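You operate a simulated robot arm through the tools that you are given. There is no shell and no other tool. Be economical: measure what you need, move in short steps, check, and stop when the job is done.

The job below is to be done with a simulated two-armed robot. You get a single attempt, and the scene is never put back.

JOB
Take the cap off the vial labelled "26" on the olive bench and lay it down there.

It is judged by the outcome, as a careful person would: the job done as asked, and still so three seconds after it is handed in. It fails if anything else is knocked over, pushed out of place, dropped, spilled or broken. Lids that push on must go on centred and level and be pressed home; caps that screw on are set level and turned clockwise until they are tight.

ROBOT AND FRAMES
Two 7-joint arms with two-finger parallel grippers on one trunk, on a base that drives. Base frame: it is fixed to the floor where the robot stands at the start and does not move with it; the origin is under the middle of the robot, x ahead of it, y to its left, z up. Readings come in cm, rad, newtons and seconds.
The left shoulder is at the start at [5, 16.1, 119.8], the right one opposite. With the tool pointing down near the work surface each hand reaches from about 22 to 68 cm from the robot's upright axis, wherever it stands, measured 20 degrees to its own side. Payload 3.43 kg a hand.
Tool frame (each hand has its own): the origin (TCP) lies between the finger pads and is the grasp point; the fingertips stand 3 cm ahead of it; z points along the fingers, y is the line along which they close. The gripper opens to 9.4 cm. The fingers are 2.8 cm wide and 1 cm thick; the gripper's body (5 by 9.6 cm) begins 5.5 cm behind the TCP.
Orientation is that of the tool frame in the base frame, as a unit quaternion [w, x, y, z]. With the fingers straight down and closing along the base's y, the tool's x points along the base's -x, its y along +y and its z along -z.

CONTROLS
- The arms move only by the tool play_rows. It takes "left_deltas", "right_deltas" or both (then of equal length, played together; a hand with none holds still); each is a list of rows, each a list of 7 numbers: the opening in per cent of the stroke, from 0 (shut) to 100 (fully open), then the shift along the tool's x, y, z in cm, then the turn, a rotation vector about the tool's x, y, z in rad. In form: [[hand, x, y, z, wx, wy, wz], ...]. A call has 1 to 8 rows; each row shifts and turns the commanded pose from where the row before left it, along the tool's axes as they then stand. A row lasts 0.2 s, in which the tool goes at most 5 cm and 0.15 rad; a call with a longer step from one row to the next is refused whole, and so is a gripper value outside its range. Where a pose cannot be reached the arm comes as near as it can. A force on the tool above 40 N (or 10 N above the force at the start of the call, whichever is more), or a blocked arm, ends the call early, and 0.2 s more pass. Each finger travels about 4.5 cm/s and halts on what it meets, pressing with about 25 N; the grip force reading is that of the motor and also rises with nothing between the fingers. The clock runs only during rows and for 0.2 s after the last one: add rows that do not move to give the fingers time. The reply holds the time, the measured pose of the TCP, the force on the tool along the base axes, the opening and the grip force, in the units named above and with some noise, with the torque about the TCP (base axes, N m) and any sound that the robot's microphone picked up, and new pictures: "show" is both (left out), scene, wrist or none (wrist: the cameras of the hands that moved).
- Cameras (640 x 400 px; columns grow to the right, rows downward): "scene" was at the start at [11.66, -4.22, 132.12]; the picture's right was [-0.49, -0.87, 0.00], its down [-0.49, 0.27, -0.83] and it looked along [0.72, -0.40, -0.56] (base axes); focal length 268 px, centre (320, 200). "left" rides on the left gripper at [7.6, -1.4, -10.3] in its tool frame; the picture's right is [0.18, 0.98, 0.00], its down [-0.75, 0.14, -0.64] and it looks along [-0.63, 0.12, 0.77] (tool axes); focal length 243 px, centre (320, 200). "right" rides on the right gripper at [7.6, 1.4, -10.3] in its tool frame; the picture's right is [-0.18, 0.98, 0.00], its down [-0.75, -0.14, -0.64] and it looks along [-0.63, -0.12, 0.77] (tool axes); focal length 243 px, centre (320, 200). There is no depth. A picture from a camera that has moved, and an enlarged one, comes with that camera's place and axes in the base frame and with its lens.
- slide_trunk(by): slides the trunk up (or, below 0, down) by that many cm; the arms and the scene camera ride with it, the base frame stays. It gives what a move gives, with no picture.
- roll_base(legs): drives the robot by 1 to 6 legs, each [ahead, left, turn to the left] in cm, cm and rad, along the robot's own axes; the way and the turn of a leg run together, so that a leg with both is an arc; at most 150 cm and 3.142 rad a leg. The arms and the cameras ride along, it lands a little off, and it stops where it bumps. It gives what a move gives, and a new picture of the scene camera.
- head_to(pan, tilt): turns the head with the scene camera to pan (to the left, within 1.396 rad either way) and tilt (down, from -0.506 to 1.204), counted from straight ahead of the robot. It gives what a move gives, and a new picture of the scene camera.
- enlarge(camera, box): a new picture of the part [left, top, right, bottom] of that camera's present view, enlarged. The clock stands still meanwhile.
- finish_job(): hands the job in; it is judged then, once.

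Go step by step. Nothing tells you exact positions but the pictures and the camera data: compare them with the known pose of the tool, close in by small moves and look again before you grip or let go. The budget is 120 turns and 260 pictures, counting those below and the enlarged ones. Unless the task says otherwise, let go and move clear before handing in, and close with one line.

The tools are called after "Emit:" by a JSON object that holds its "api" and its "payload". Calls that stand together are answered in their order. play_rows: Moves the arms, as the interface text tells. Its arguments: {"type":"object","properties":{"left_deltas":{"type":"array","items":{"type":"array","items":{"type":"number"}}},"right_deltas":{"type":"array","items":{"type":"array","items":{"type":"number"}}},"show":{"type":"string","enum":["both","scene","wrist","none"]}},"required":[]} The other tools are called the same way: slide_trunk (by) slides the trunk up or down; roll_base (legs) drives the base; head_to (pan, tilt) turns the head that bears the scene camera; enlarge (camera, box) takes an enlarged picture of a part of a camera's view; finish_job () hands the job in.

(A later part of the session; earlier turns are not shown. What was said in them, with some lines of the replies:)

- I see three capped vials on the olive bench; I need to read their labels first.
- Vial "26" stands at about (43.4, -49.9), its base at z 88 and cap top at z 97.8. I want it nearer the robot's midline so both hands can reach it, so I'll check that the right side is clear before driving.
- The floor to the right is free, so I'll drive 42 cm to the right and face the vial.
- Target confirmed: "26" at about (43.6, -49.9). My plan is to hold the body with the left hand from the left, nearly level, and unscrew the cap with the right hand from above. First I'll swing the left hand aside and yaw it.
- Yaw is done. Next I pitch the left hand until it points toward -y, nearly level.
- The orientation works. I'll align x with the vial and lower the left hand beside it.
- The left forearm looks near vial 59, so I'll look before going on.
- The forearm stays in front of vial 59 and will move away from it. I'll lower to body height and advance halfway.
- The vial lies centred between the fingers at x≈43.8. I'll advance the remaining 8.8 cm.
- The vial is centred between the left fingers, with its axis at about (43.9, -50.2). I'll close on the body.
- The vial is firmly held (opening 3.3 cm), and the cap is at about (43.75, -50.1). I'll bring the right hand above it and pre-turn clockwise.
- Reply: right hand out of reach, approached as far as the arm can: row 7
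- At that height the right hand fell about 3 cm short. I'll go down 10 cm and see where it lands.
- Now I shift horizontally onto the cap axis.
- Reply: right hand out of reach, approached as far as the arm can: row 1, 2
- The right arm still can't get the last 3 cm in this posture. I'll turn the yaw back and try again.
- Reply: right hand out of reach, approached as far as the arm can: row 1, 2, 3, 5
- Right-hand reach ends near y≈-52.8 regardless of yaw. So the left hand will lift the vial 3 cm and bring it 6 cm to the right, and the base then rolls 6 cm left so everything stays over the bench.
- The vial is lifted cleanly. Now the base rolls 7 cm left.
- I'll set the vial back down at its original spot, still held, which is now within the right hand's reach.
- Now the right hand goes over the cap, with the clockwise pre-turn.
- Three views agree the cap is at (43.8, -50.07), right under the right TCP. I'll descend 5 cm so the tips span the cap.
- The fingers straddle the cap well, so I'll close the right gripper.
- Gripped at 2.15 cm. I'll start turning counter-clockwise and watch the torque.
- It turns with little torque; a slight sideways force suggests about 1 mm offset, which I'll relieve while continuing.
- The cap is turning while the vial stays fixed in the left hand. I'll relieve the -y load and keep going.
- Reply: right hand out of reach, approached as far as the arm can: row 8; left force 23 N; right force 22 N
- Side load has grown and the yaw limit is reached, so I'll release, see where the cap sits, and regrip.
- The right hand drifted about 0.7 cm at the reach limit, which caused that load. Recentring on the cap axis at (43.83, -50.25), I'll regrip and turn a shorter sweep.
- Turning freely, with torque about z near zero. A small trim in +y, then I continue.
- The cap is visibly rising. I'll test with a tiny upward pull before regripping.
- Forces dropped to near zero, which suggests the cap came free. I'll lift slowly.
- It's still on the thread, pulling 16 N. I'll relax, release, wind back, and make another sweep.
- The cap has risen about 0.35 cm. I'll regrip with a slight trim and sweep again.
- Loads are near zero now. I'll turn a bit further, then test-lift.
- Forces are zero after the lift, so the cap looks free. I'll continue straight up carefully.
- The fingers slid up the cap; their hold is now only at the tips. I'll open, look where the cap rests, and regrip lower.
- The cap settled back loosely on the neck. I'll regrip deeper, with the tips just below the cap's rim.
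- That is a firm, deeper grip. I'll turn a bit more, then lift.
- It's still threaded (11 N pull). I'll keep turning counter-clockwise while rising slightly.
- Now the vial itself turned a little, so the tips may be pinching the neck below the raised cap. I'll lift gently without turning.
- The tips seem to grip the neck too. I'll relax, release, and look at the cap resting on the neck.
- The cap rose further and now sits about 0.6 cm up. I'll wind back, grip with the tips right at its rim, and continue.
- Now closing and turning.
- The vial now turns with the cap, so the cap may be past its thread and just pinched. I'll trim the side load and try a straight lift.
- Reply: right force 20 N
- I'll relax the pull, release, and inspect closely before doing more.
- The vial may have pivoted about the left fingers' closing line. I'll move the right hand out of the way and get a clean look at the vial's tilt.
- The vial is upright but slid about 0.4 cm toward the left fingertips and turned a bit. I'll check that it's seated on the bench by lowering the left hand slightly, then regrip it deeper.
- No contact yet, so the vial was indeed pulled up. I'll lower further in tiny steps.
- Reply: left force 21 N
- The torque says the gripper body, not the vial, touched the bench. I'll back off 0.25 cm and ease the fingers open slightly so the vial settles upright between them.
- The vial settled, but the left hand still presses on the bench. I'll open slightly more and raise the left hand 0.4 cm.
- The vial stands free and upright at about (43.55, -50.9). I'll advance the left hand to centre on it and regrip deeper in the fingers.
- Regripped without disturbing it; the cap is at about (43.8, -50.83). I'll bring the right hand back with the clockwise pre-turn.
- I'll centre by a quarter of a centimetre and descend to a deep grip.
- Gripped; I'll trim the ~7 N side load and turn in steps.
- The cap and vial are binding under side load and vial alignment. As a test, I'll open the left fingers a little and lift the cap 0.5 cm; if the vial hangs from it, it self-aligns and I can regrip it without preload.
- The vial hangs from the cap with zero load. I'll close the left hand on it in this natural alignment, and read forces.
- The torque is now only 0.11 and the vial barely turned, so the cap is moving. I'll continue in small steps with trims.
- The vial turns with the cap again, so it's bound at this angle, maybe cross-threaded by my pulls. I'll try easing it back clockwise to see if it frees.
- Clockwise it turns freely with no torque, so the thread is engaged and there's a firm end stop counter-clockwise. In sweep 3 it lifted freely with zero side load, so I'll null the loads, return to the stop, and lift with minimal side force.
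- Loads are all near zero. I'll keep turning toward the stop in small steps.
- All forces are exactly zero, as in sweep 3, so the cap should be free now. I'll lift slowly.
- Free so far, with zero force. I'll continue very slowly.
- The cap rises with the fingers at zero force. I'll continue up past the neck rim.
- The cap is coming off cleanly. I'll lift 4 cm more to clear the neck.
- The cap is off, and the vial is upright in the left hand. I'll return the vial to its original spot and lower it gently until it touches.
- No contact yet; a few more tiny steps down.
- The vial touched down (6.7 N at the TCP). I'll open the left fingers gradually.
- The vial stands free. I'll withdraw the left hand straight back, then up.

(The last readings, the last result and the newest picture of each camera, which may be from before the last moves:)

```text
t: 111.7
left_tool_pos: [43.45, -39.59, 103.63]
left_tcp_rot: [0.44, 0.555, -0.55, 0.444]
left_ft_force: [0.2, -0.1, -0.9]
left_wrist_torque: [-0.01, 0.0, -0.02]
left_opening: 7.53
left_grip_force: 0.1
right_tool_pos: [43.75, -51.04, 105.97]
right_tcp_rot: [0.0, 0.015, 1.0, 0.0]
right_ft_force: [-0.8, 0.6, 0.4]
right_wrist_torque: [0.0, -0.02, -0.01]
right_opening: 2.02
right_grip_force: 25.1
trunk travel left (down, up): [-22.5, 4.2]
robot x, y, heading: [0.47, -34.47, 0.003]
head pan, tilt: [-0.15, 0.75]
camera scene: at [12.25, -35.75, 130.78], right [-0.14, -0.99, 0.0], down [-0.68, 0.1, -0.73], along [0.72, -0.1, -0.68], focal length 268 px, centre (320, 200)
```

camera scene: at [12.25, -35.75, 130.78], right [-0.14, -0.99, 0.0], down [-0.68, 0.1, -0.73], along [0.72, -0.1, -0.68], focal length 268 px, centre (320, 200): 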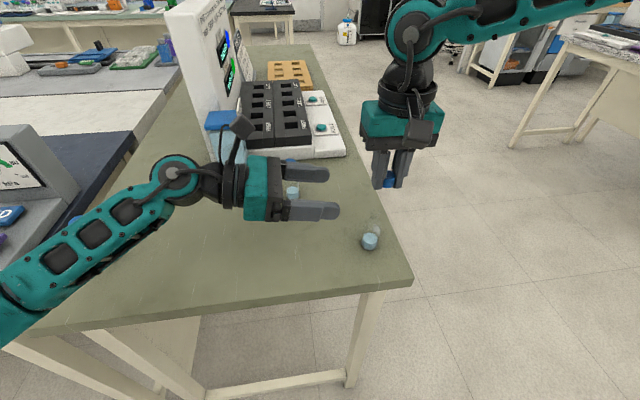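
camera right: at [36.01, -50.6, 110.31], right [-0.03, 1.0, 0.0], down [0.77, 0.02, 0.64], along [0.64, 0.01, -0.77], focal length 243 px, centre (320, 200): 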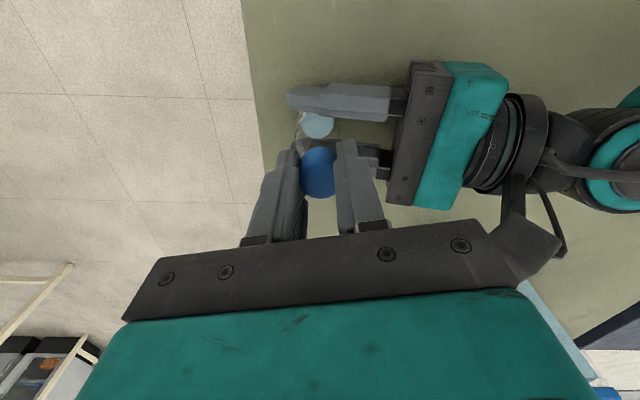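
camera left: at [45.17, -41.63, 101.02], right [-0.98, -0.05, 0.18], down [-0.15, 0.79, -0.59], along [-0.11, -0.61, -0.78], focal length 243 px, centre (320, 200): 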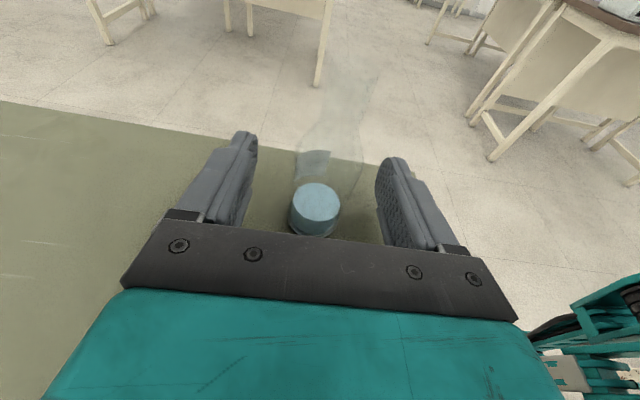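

Vial 26 stands open at its original place. I'll move the left hand further away, then bring the cap over a clear spot at (38, -48).

Emit:
{"api": "play_rows", "payload": {"left_deltas": [[80, 3.0, 0, -3.5, 0, 0, 0], [80, 3.0, 0, -3.5, 0, 0, 0], [80, 0, 0, 0, 0, 0, 0], [80, 0, 0, 0, 0, 0, 0], [80, 0, 0, 0, 0, 0, 0], [80, 0, 0, 0, 0, 0, 0], [80, 0, 0, 0, 0, 0, 0]], "right_deltas": [[0, 0, 0, 0, 0, 0, 0], [0, 2.85, 1.4, 0, 0, 0, 0], [0, 2.85, 1.4, 0, 0, 0, 0], [0, 0, 0, 4, 0, 0, 0], [0, 0, 0, 4, 0, 0, 0], [0, 0, 0, 3, 0, 0, 0], [0, 0, 0, 0, 0, 0, 0]], "show": "both"}}

Emit:
{"api": "enlarge", "payload": {"camera": "scene", "box": [310, 180, 420, 280]}}

```text
t: 113.3
left_tool_pos: [43.68, -34.0, 111.01]
left_tcp_rot: [0.44, 0.555, -0.549, 0.444]
left_ft_force: [0.1, 0.0, -0.6]
left_wrist_torque: [-0.04, -0.02, 0.01]
left_opening: 7.51
left_grip_force: 0.1
right_tool_pos: [38.07, -48.44, 94.86]
right_tcp_rot: [0.0, 0.014, 1.0, 0.001]
right_ft_force: [0.1, -0.8, -0.3]
right_wrist_torque: [0.0, -0.02, 0.0]
right_opening: 2.05
right_grip_force: 24.8
right hand out of reach, approached as far as the arm can: row 6
trunk travel left (down, up): [-22.5, 4.2]
robot x, y, heading: [0.57, -34.84, 0.008]
head pan, tilt: [-0.15, 0.75]
camera scene: at [12.25, -35.74, 130.78], right [-0.14, -0.99, 0.0], down [-0.68, 0.1, -0.73], along [0.72, -0.1, -0.68], focal length 268 px, centre (320, 200)
camera right: at [30.43, -46.69, 105.28], right [0.21, 0.98, 0.0], down [0.75, -0.16, 0.64], along [0.63, -0.14, -0.77], focal length 243 px, centre (320, 200)
camera left: at [45.17, -25.63, 120.64], right [-0.98, -0.05, 0.18], down [-0.15, 0.79, -0.59], along [-0.11, -0.61, -0.78], focal length 243 px, centre (320, 200)
```

scene: 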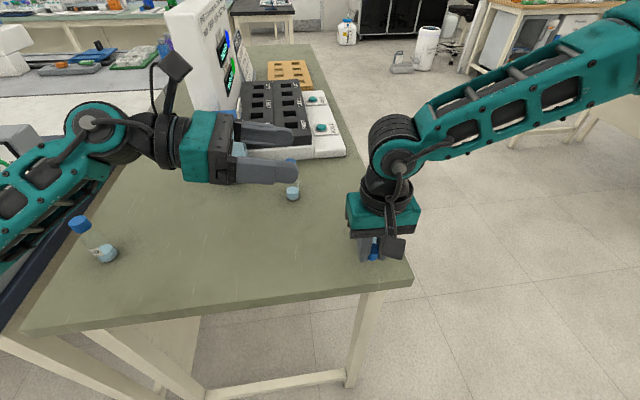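
right: 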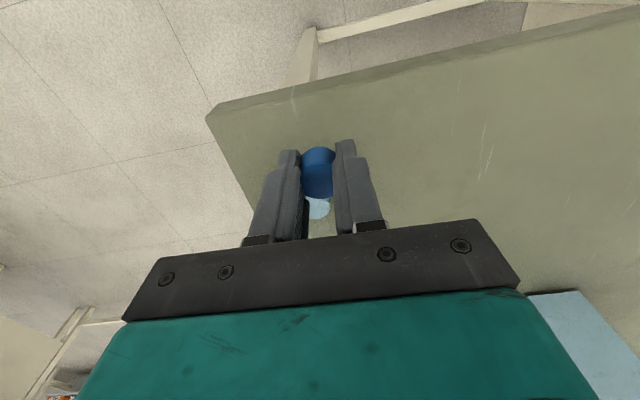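
left: 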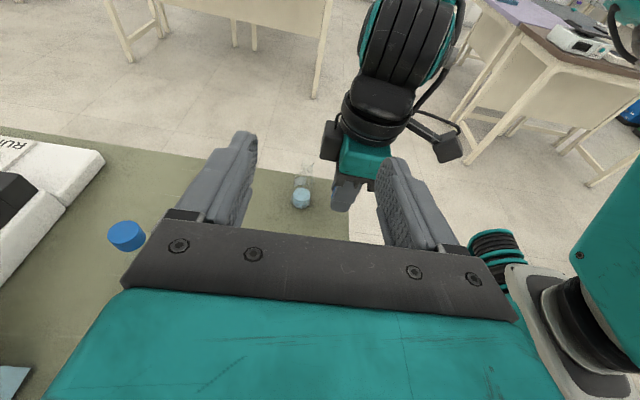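

```text
4.00 times, centred on (365, 230) of scene
camera zoom: at [12.25, -35.74, 130.78], right [-0.14, -0.99, 0.0], down [-0.68, 0.1, -0.73], along [0.72, -0.1, -0.68], focal length 1074 px, centre (140, 80)
```

zoom: 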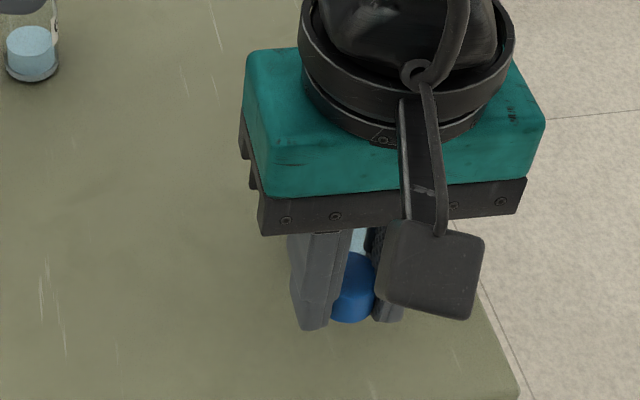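

It reached its limit 3 cm short of contact. I'll shift 1.2 cm to the right and continue down slowly.

Emit:
{"api": "play_rows", "payload": {"right_deltas": [[0, 0, -1.2, 0, 0, 0, 0], [0, 0, 0, 1.0, 0, 0, 0], [0, 0, 0, 1.0, 0, 0, 0], [0, 0, 0, 0.6, 0, 0, 0], [0, 0, 0, 0, 0, 0, 0]], "show": "none"}}

Emit:
{"api": "enlarge", "payload": {"camera": "right", "box": [220, 100, 420, 240]}}

Emit:
{"api": "enlarge", "payload": {"camera": "left", "box": [260, 120, 420, 240]}}

```text
t: 114.5
left_tool_pos: [43.68, -34.06, 111.0]
left_tcp_rot: [0.439, 0.555, -0.549, 0.444]
left_ft_force: [-0.6, -0.7, -0.5]
left_wrist_torque: [-0.03, 0.01, -0.02]
left_opening: 7.52
left_grip_force: 0.1
right_tool_pos: [37.83, -49.97, 92.55]
right_tcp_rot: [-0.001, 0.015, 1.0, 0.002]
right_ft_force: [0.3, -0.1, -0.4]
right_wrist_torque: [0.0, -0.01, 0.02]
right_opening: 2.02
right_grip_force: 25.1
right hand out of reach, approached as far as the arm can: row 4
trunk travel left (down, up): [-22.5, 4.2]
robot x, y, heading: [0.34, -34.92, 0.008]
head pan, tilt: [-0.15, 0.75]
```

```text
2.86 times, centred on (320, 170) of right
camera zoom: at [30.21, -48.26, 102.95], right [0.21, 0.98, 0.0], down [0.75, -0.16, 0.64], along [0.63, -0.14, -0.77], focal length 693 px, centre (320, 286)
```

zoom: 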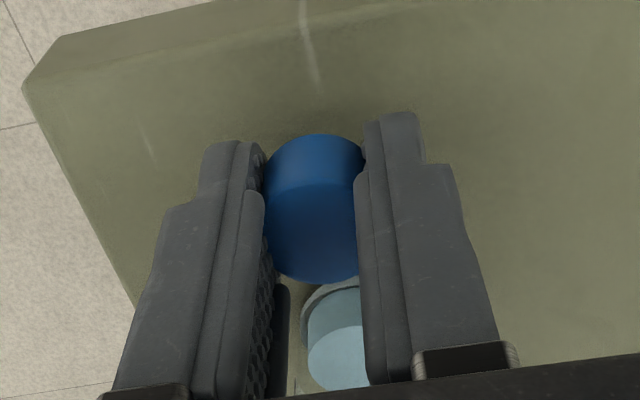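

```text
3.33 times, centred on (340, 180) of left
camera zoom: at [45.17, -25.64, 120.64], right [-0.98, -0.05, 0.18], down [-0.15, 0.79, -0.59], along [-0.11, -0.61, -0.78], focal length 809 px, centre (253, 267)
```

zoom: 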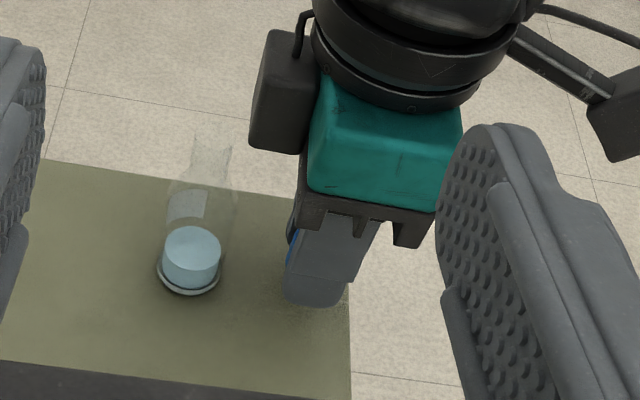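

The arm is again at its limit, 1.5 cm short. Sliding the trunk down slightly is simple and safe.

Emit:
{"api": "slide_trunk", "payload": {"by": -1.0}}

Emit:
{"api": "enlarge", "payload": {"camera": "right", "box": [220, 100, 420, 240]}}

Emit:
{"api": "enlarge", "payload": {"camera": "left", "box": [260, 120, 420, 240]}}

```text
t: 115.0
left_tool_pos: [43.71, -33.91, 110.0]
left_tcp_rot: [0.44, 0.555, -0.549, 0.444]
left_ft_force: [0.3, 0.2, 0.0]
left_wrist_torque: [0.01, 0.01, 0.02]
left_opening: 7.54
left_grip_force: 0.0
right_tool_pos: [37.78, -49.91, 91.59]
right_tcp_rot: [0.0, 0.014, 1.0, 0.001]
right_ft_force: [0.0, 0.2, -0.5]
right_wrist_torque: [0.01, -0.01, 0.01]
right_opening: 2.04
right_grip_force: 25.4
trunk travel left (down, up): [-21.5, 5.2]
robot x, y, heading: [0.09, -34.68, 0.003]
head pan, tilt: [-0.15, 0.75]
```

```text
2.86 times, centred on (320, 170) of right
camera zoom: at [30.2, -48.26, 101.97], right [0.21, 0.98, 0.0], down [0.75, -0.16, 0.64], along [0.63, -0.14, -0.77], focal length 693 px, centre (320, 286)
```

zoom: 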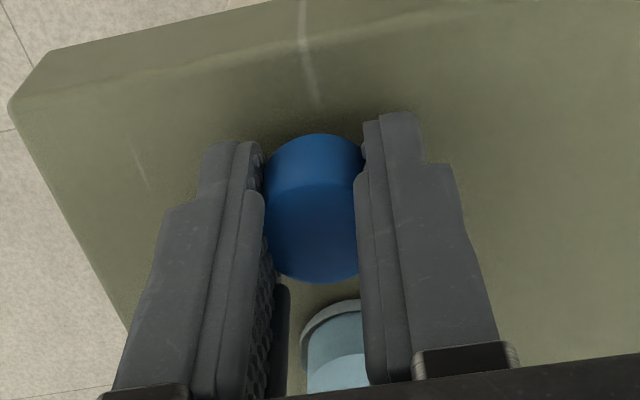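

```text
3.33 times, centred on (340, 180) of left
camera zoom: at [45.15, -25.64, 119.65], right [-0.98, -0.05, 0.18], down [-0.15, 0.79, -0.59], along [-0.11, -0.61, -0.78], focal length 809 px, centre (253, 267)
```

zoom: 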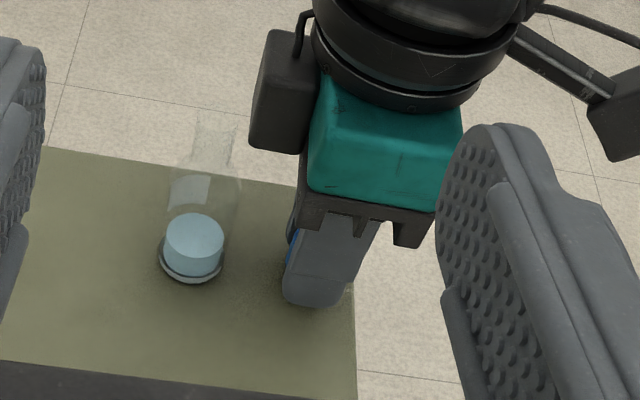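

The tips are about 0.4 cm above the bench; one more small slide.

Emit:
{"api": "slide_trunk", "payload": {"by": -0.3}}

```text
t: 115.6
left_tool_pos: [43.72, -34.17, 109.57]
left_tcp_rot: [0.441, 0.554, -0.549, 0.444]
left_ft_force: [-0.1, -0.1, 0.0]
left_wrist_torque: [0.01, 0.0, -0.01]
left_opening: 7.53
left_grip_force: 0.1
right_tool_pos: [37.92, -50.04, 91.38]
right_tcp_rot: [0.0, 0.014, 1.0, 0.0]
right_ft_force: [-0.4, 0.0, -0.5]
right_wrist_torque: [-0.01, 0.0, -0.01]
right_opening: 2.06
right_grip_force: 24.9
trunk travel left (down, up): [-21.2, 5.5]
robot x, y, heading: [-0.03, -34.77, 0.006]
head pan, tilt: [-0.15, 0.75]
```

Emit:
{"api": "slide_trunk", "payload": {"by": -0.25}}

```text
t: 116.1
left_tool_pos: [43.61, -34.01, 109.51]
left_tcp_rot: [0.441, 0.554, -0.55, 0.443]
left_ft_force: [0.0, -0.2, 0.2]
left_wrist_torque: [0.0, -0.01, 0.04]
left_opening: 7.51
left_grip_force: 0.1
right_tool_pos: [37.8, -49.83, 91.11]
right_tcp_rot: [0.0, 0.015, 1.0, 0.001]
right_ft_force: [-0.1, 0.0, -0.3]
right_wrist_torque: [0.0, -0.02, -0.03]
right_opening: 2.06
right_grip_force: 25.4
trunk travel left (down, up): [-21.0, 5.7]
robot x, y, heading: [0.4, -34.64, 0.005]
head pan, tilt: [-0.15, 0.75]
```

Still no contact, so one more small slide down.

Emit:
{"api": "slide_trunk", "payload": {"by": -0.25}}

Emit:
{"api": "enlarge", "payload": {"camera": "left", "box": [300, 160, 380, 220]}}

```text
t: 116.6
left_tool_pos: [43.63, -34.01, 109.25]
left_tcp_rot: [0.44, 0.554, -0.55, 0.444]
left_ft_force: [0.1, -0.4, 0.2]
left_wrist_torque: [0.0, 0.03, 0.01]
left_opening: 7.51
left_grip_force: 0.0
right_tool_pos: [37.93, -49.94, 90.99]
right_tcp_rot: [0.002, 0.016, 1.0, 0.0]
right_ft_force: [-1.5, -4.4, 18.2]
right_wrist_torque: [-0.24, 0.31, 0.06]
right_opening: 2.04
right_grip_force: 24.8
trunk travel left (down, up): [-20.7, 6.0]
robot x, y, heading: [0.09, -34.99, 0.009]
head pan, tilt: [-0.15, 0.75]
```

```text
6.67 times, centred on (340, 190) of left
camera zoom: at [45.06, -25.64, 118.92], right [-0.98, -0.05, 0.18], down [-0.15, 0.79, -0.6], along [-0.11, -0.61, -0.78], focal length 1618 px, centre (187, 267)
```

zoom: 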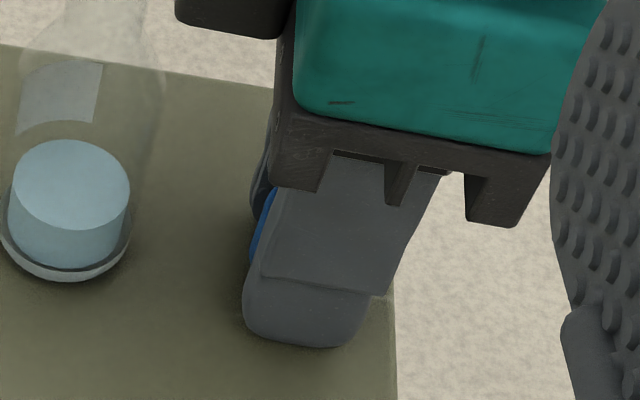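

Contact with the bench. I'll ease up 0.1 cm and open gently.

Emit:
{"api": "play_rows", "payload": {"right_deltas": [[0, 0, 0, -0.1, 0, 0, 0], [25, 0, 0, 0, 0, 0, 0], [30, 0, 0, 0, 0, 0, 0], [45, 0, 0, 0, 0, 0, 0], [55, 0, 0, 0, 0, 0, 0], [55, 0, 0, 0, 0, 0, 0]], "show": "wrist"}}

```text
t: 118.0
left_tool_pos: [43.67, -34.16, 109.27]
left_tcp_rot: [0.439, 0.554, -0.55, 0.444]
left_ft_force: [-0.2, -0.2, 0.1]
left_wrist_torque: [-0.01, 0.0, 0.02]
left_opening: 7.51
left_grip_force: 0.0
right_tool_pos: [37.88, -50.34, 91.01]
right_tcp_rot: [0.001, 0.016, 1.0, -0.001]
right_ft_force: [-1.2, -16.6, 19.3]
right_wrist_torque: [-0.04, 0.27, 0.17]
right_opening: 4.18
right_grip_force: 0.1
trunk travel left (down, up): [-20.7, 6.0]
robot x, y, heading: [0.27, -34.77, 0.005]
head pan, tilt: [-0.15, 0.75]
camera right: at [30.19, -48.51, 101.32], right [0.22, 0.98, 0.0], down [0.75, -0.16, 0.64], along [0.63, -0.14, -0.77], focal length 243 px, centre (320, 200)
```

right: 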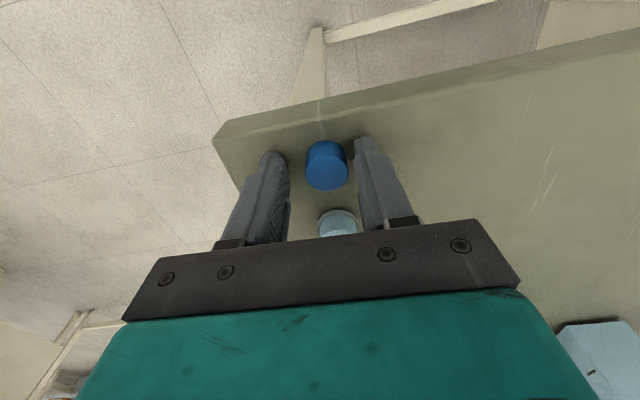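

The cap is released; the tips still press the bench. I'll raise straight up.

Emit:
{"api": "slide_trunk", "payload": {"by": 1.0}}

Emit:
{"api": "play_rows", "payload": {"right_deltas": [[55, 0, 0, -1, 0, 0, 0], [60, 0, 0, -3, 0, 0, 0], [60, 0, 0, -4, 0, 0, 0], [60, 0, 0, -4, 0, 0, 0], [60, 0, 0, -4, 0, 0, 0], [60, 0, 0, 0, 0, 0, 0]], "show": "both"}}

```text
t: 118.6
left_tool_pos: [43.78, -33.92, 110.08]
left_tcp_rot: [0.44, 0.555, -0.549, 0.444]
left_ft_force: [0.0, 0.2, 0.8]
left_wrist_torque: [-0.02, -0.01, -0.03]
left_opening: 7.52
left_grip_force: 0.0
right_tool_pos: [37.89, -50.03, 91.91]
right_tcp_rot: [-0.001, 0.013, 1.0, 0.001]
right_ft_force: [0.1, 0.4, 0.6]
right_wrist_torque: [-0.02, -0.01, -0.01]
right_opening: 5.15
right_grip_force: 0.0
trunk travel left (down, up): [-21.7, 5.0]
robot x, y, heading: [0.21, -34.8, 0.009]
head pan, tilt: [-0.15, 0.75]
```

```text
t: 120.0
left_tool_pos: [43.66, -34.1, 110.13]
left_tcp_rot: [0.44, 0.555, -0.549, 0.444]
left_ft_force: [0.3, 0.2, 0.2]
left_wrist_torque: [-0.03, 0.0, -0.01]
left_opening: 7.52
left_grip_force: 0.0
right_tool_pos: [37.64, -50.08, 108.1]
right_tcp_rot: [0.0, 0.015, 1.0, 0.001]
right_ft_force: [1.3, 0.0, -0.5]
right_wrist_torque: [0.01, -0.02, -0.02]
right_opening: 5.64
right_grip_force: 0.2
trunk travel left (down, up): [-21.7, 5.0]
robot x, y, heading: [0.14, -34.88, 0.009]
head pan, tilt: [-0.15, 0.75]
camera scene: at [12.26, -35.75, 129.98], right [-0.14, -0.99, 0.0], down [-0.68, 0.1, -0.73], along [0.72, -0.1, -0.68], focal length 268 px, centre (320, 200)
camera right: at [30.14, -48.3, 118.43], right [0.21, 0.98, 0.0], down [0.75, -0.16, 0.64], along [0.63, -0.14, -0.77], focal length 243 px, centre (320, 200)
```

scene: 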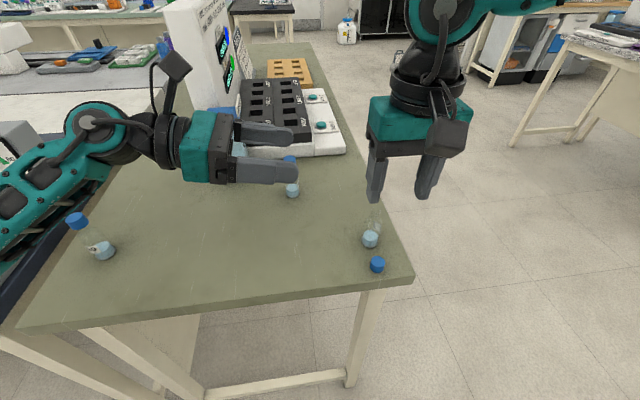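
right: 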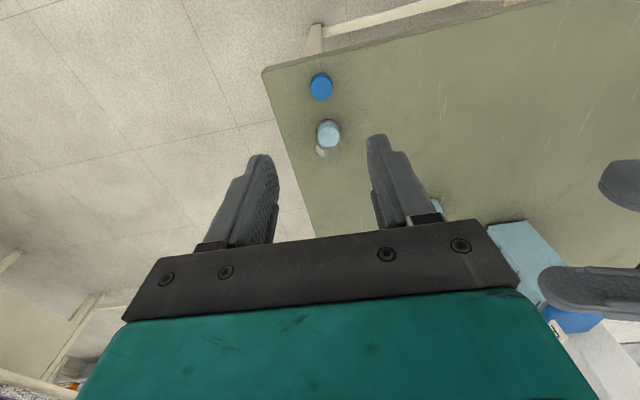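

The cap lies on the bench and the open vial stands upright. I'll take one close look to confirm before handing in.

Emit:
{"api": "enlarge", "payload": {"camera": "scene", "box": [340, 200, 420, 280]}}

Emit:
{"api": "enlarge", "payload": {"camera": "scene", "box": [60, 150, 320, 280]}}

```text
5.00 times, centred on (380, 240) of scene
camera zoom: at [12.26, -35.75, 129.98], right [-0.14, -0.99, 0.0], down [-0.68, 0.1, -0.73], along [0.72, -0.1, -0.68], focal length 1342 px, centre (20, 0)
```

zoom: 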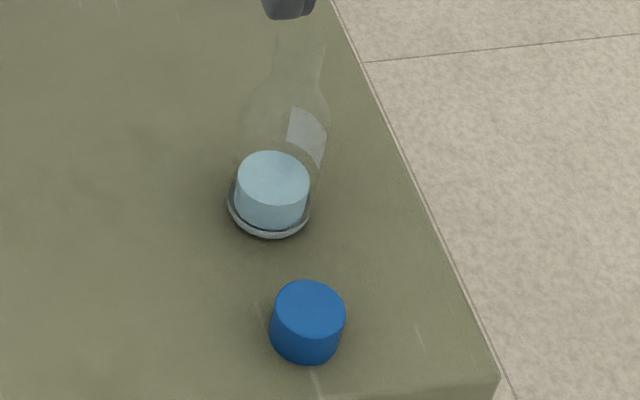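

```text
2.46 times, centred on (190, 215) of scene
camera zoom: at [12.26, -35.75, 129.98], right [-0.14, -0.99, 0.0], down [-0.68, 0.1, -0.73], along [0.72, -0.1, -0.68], focal length 661 px, centre (640, 163)
```

zoom: 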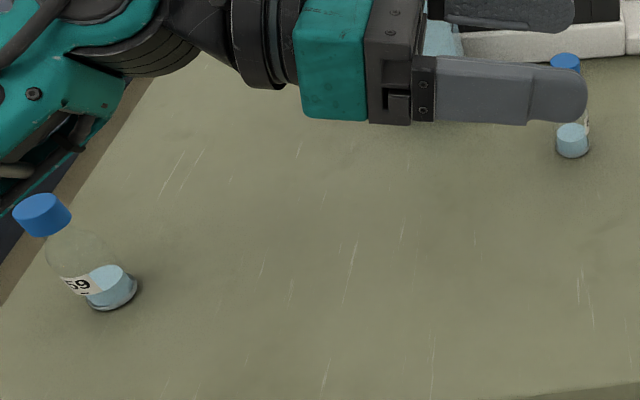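

Vial 26 stands open and upright, its cap lies flat on the olive bench, and the other vials are untouched. Both hands are clear, so I'm handing in.

Emit:
{"api": "finish_job", "payload": {}}

```text
The job is handed in.
```

The cap is off vial "26" and lying flat on the olive bench beside it; the vial stands open and upright at its original spot (turned a little in place), with nothing else disturbed.
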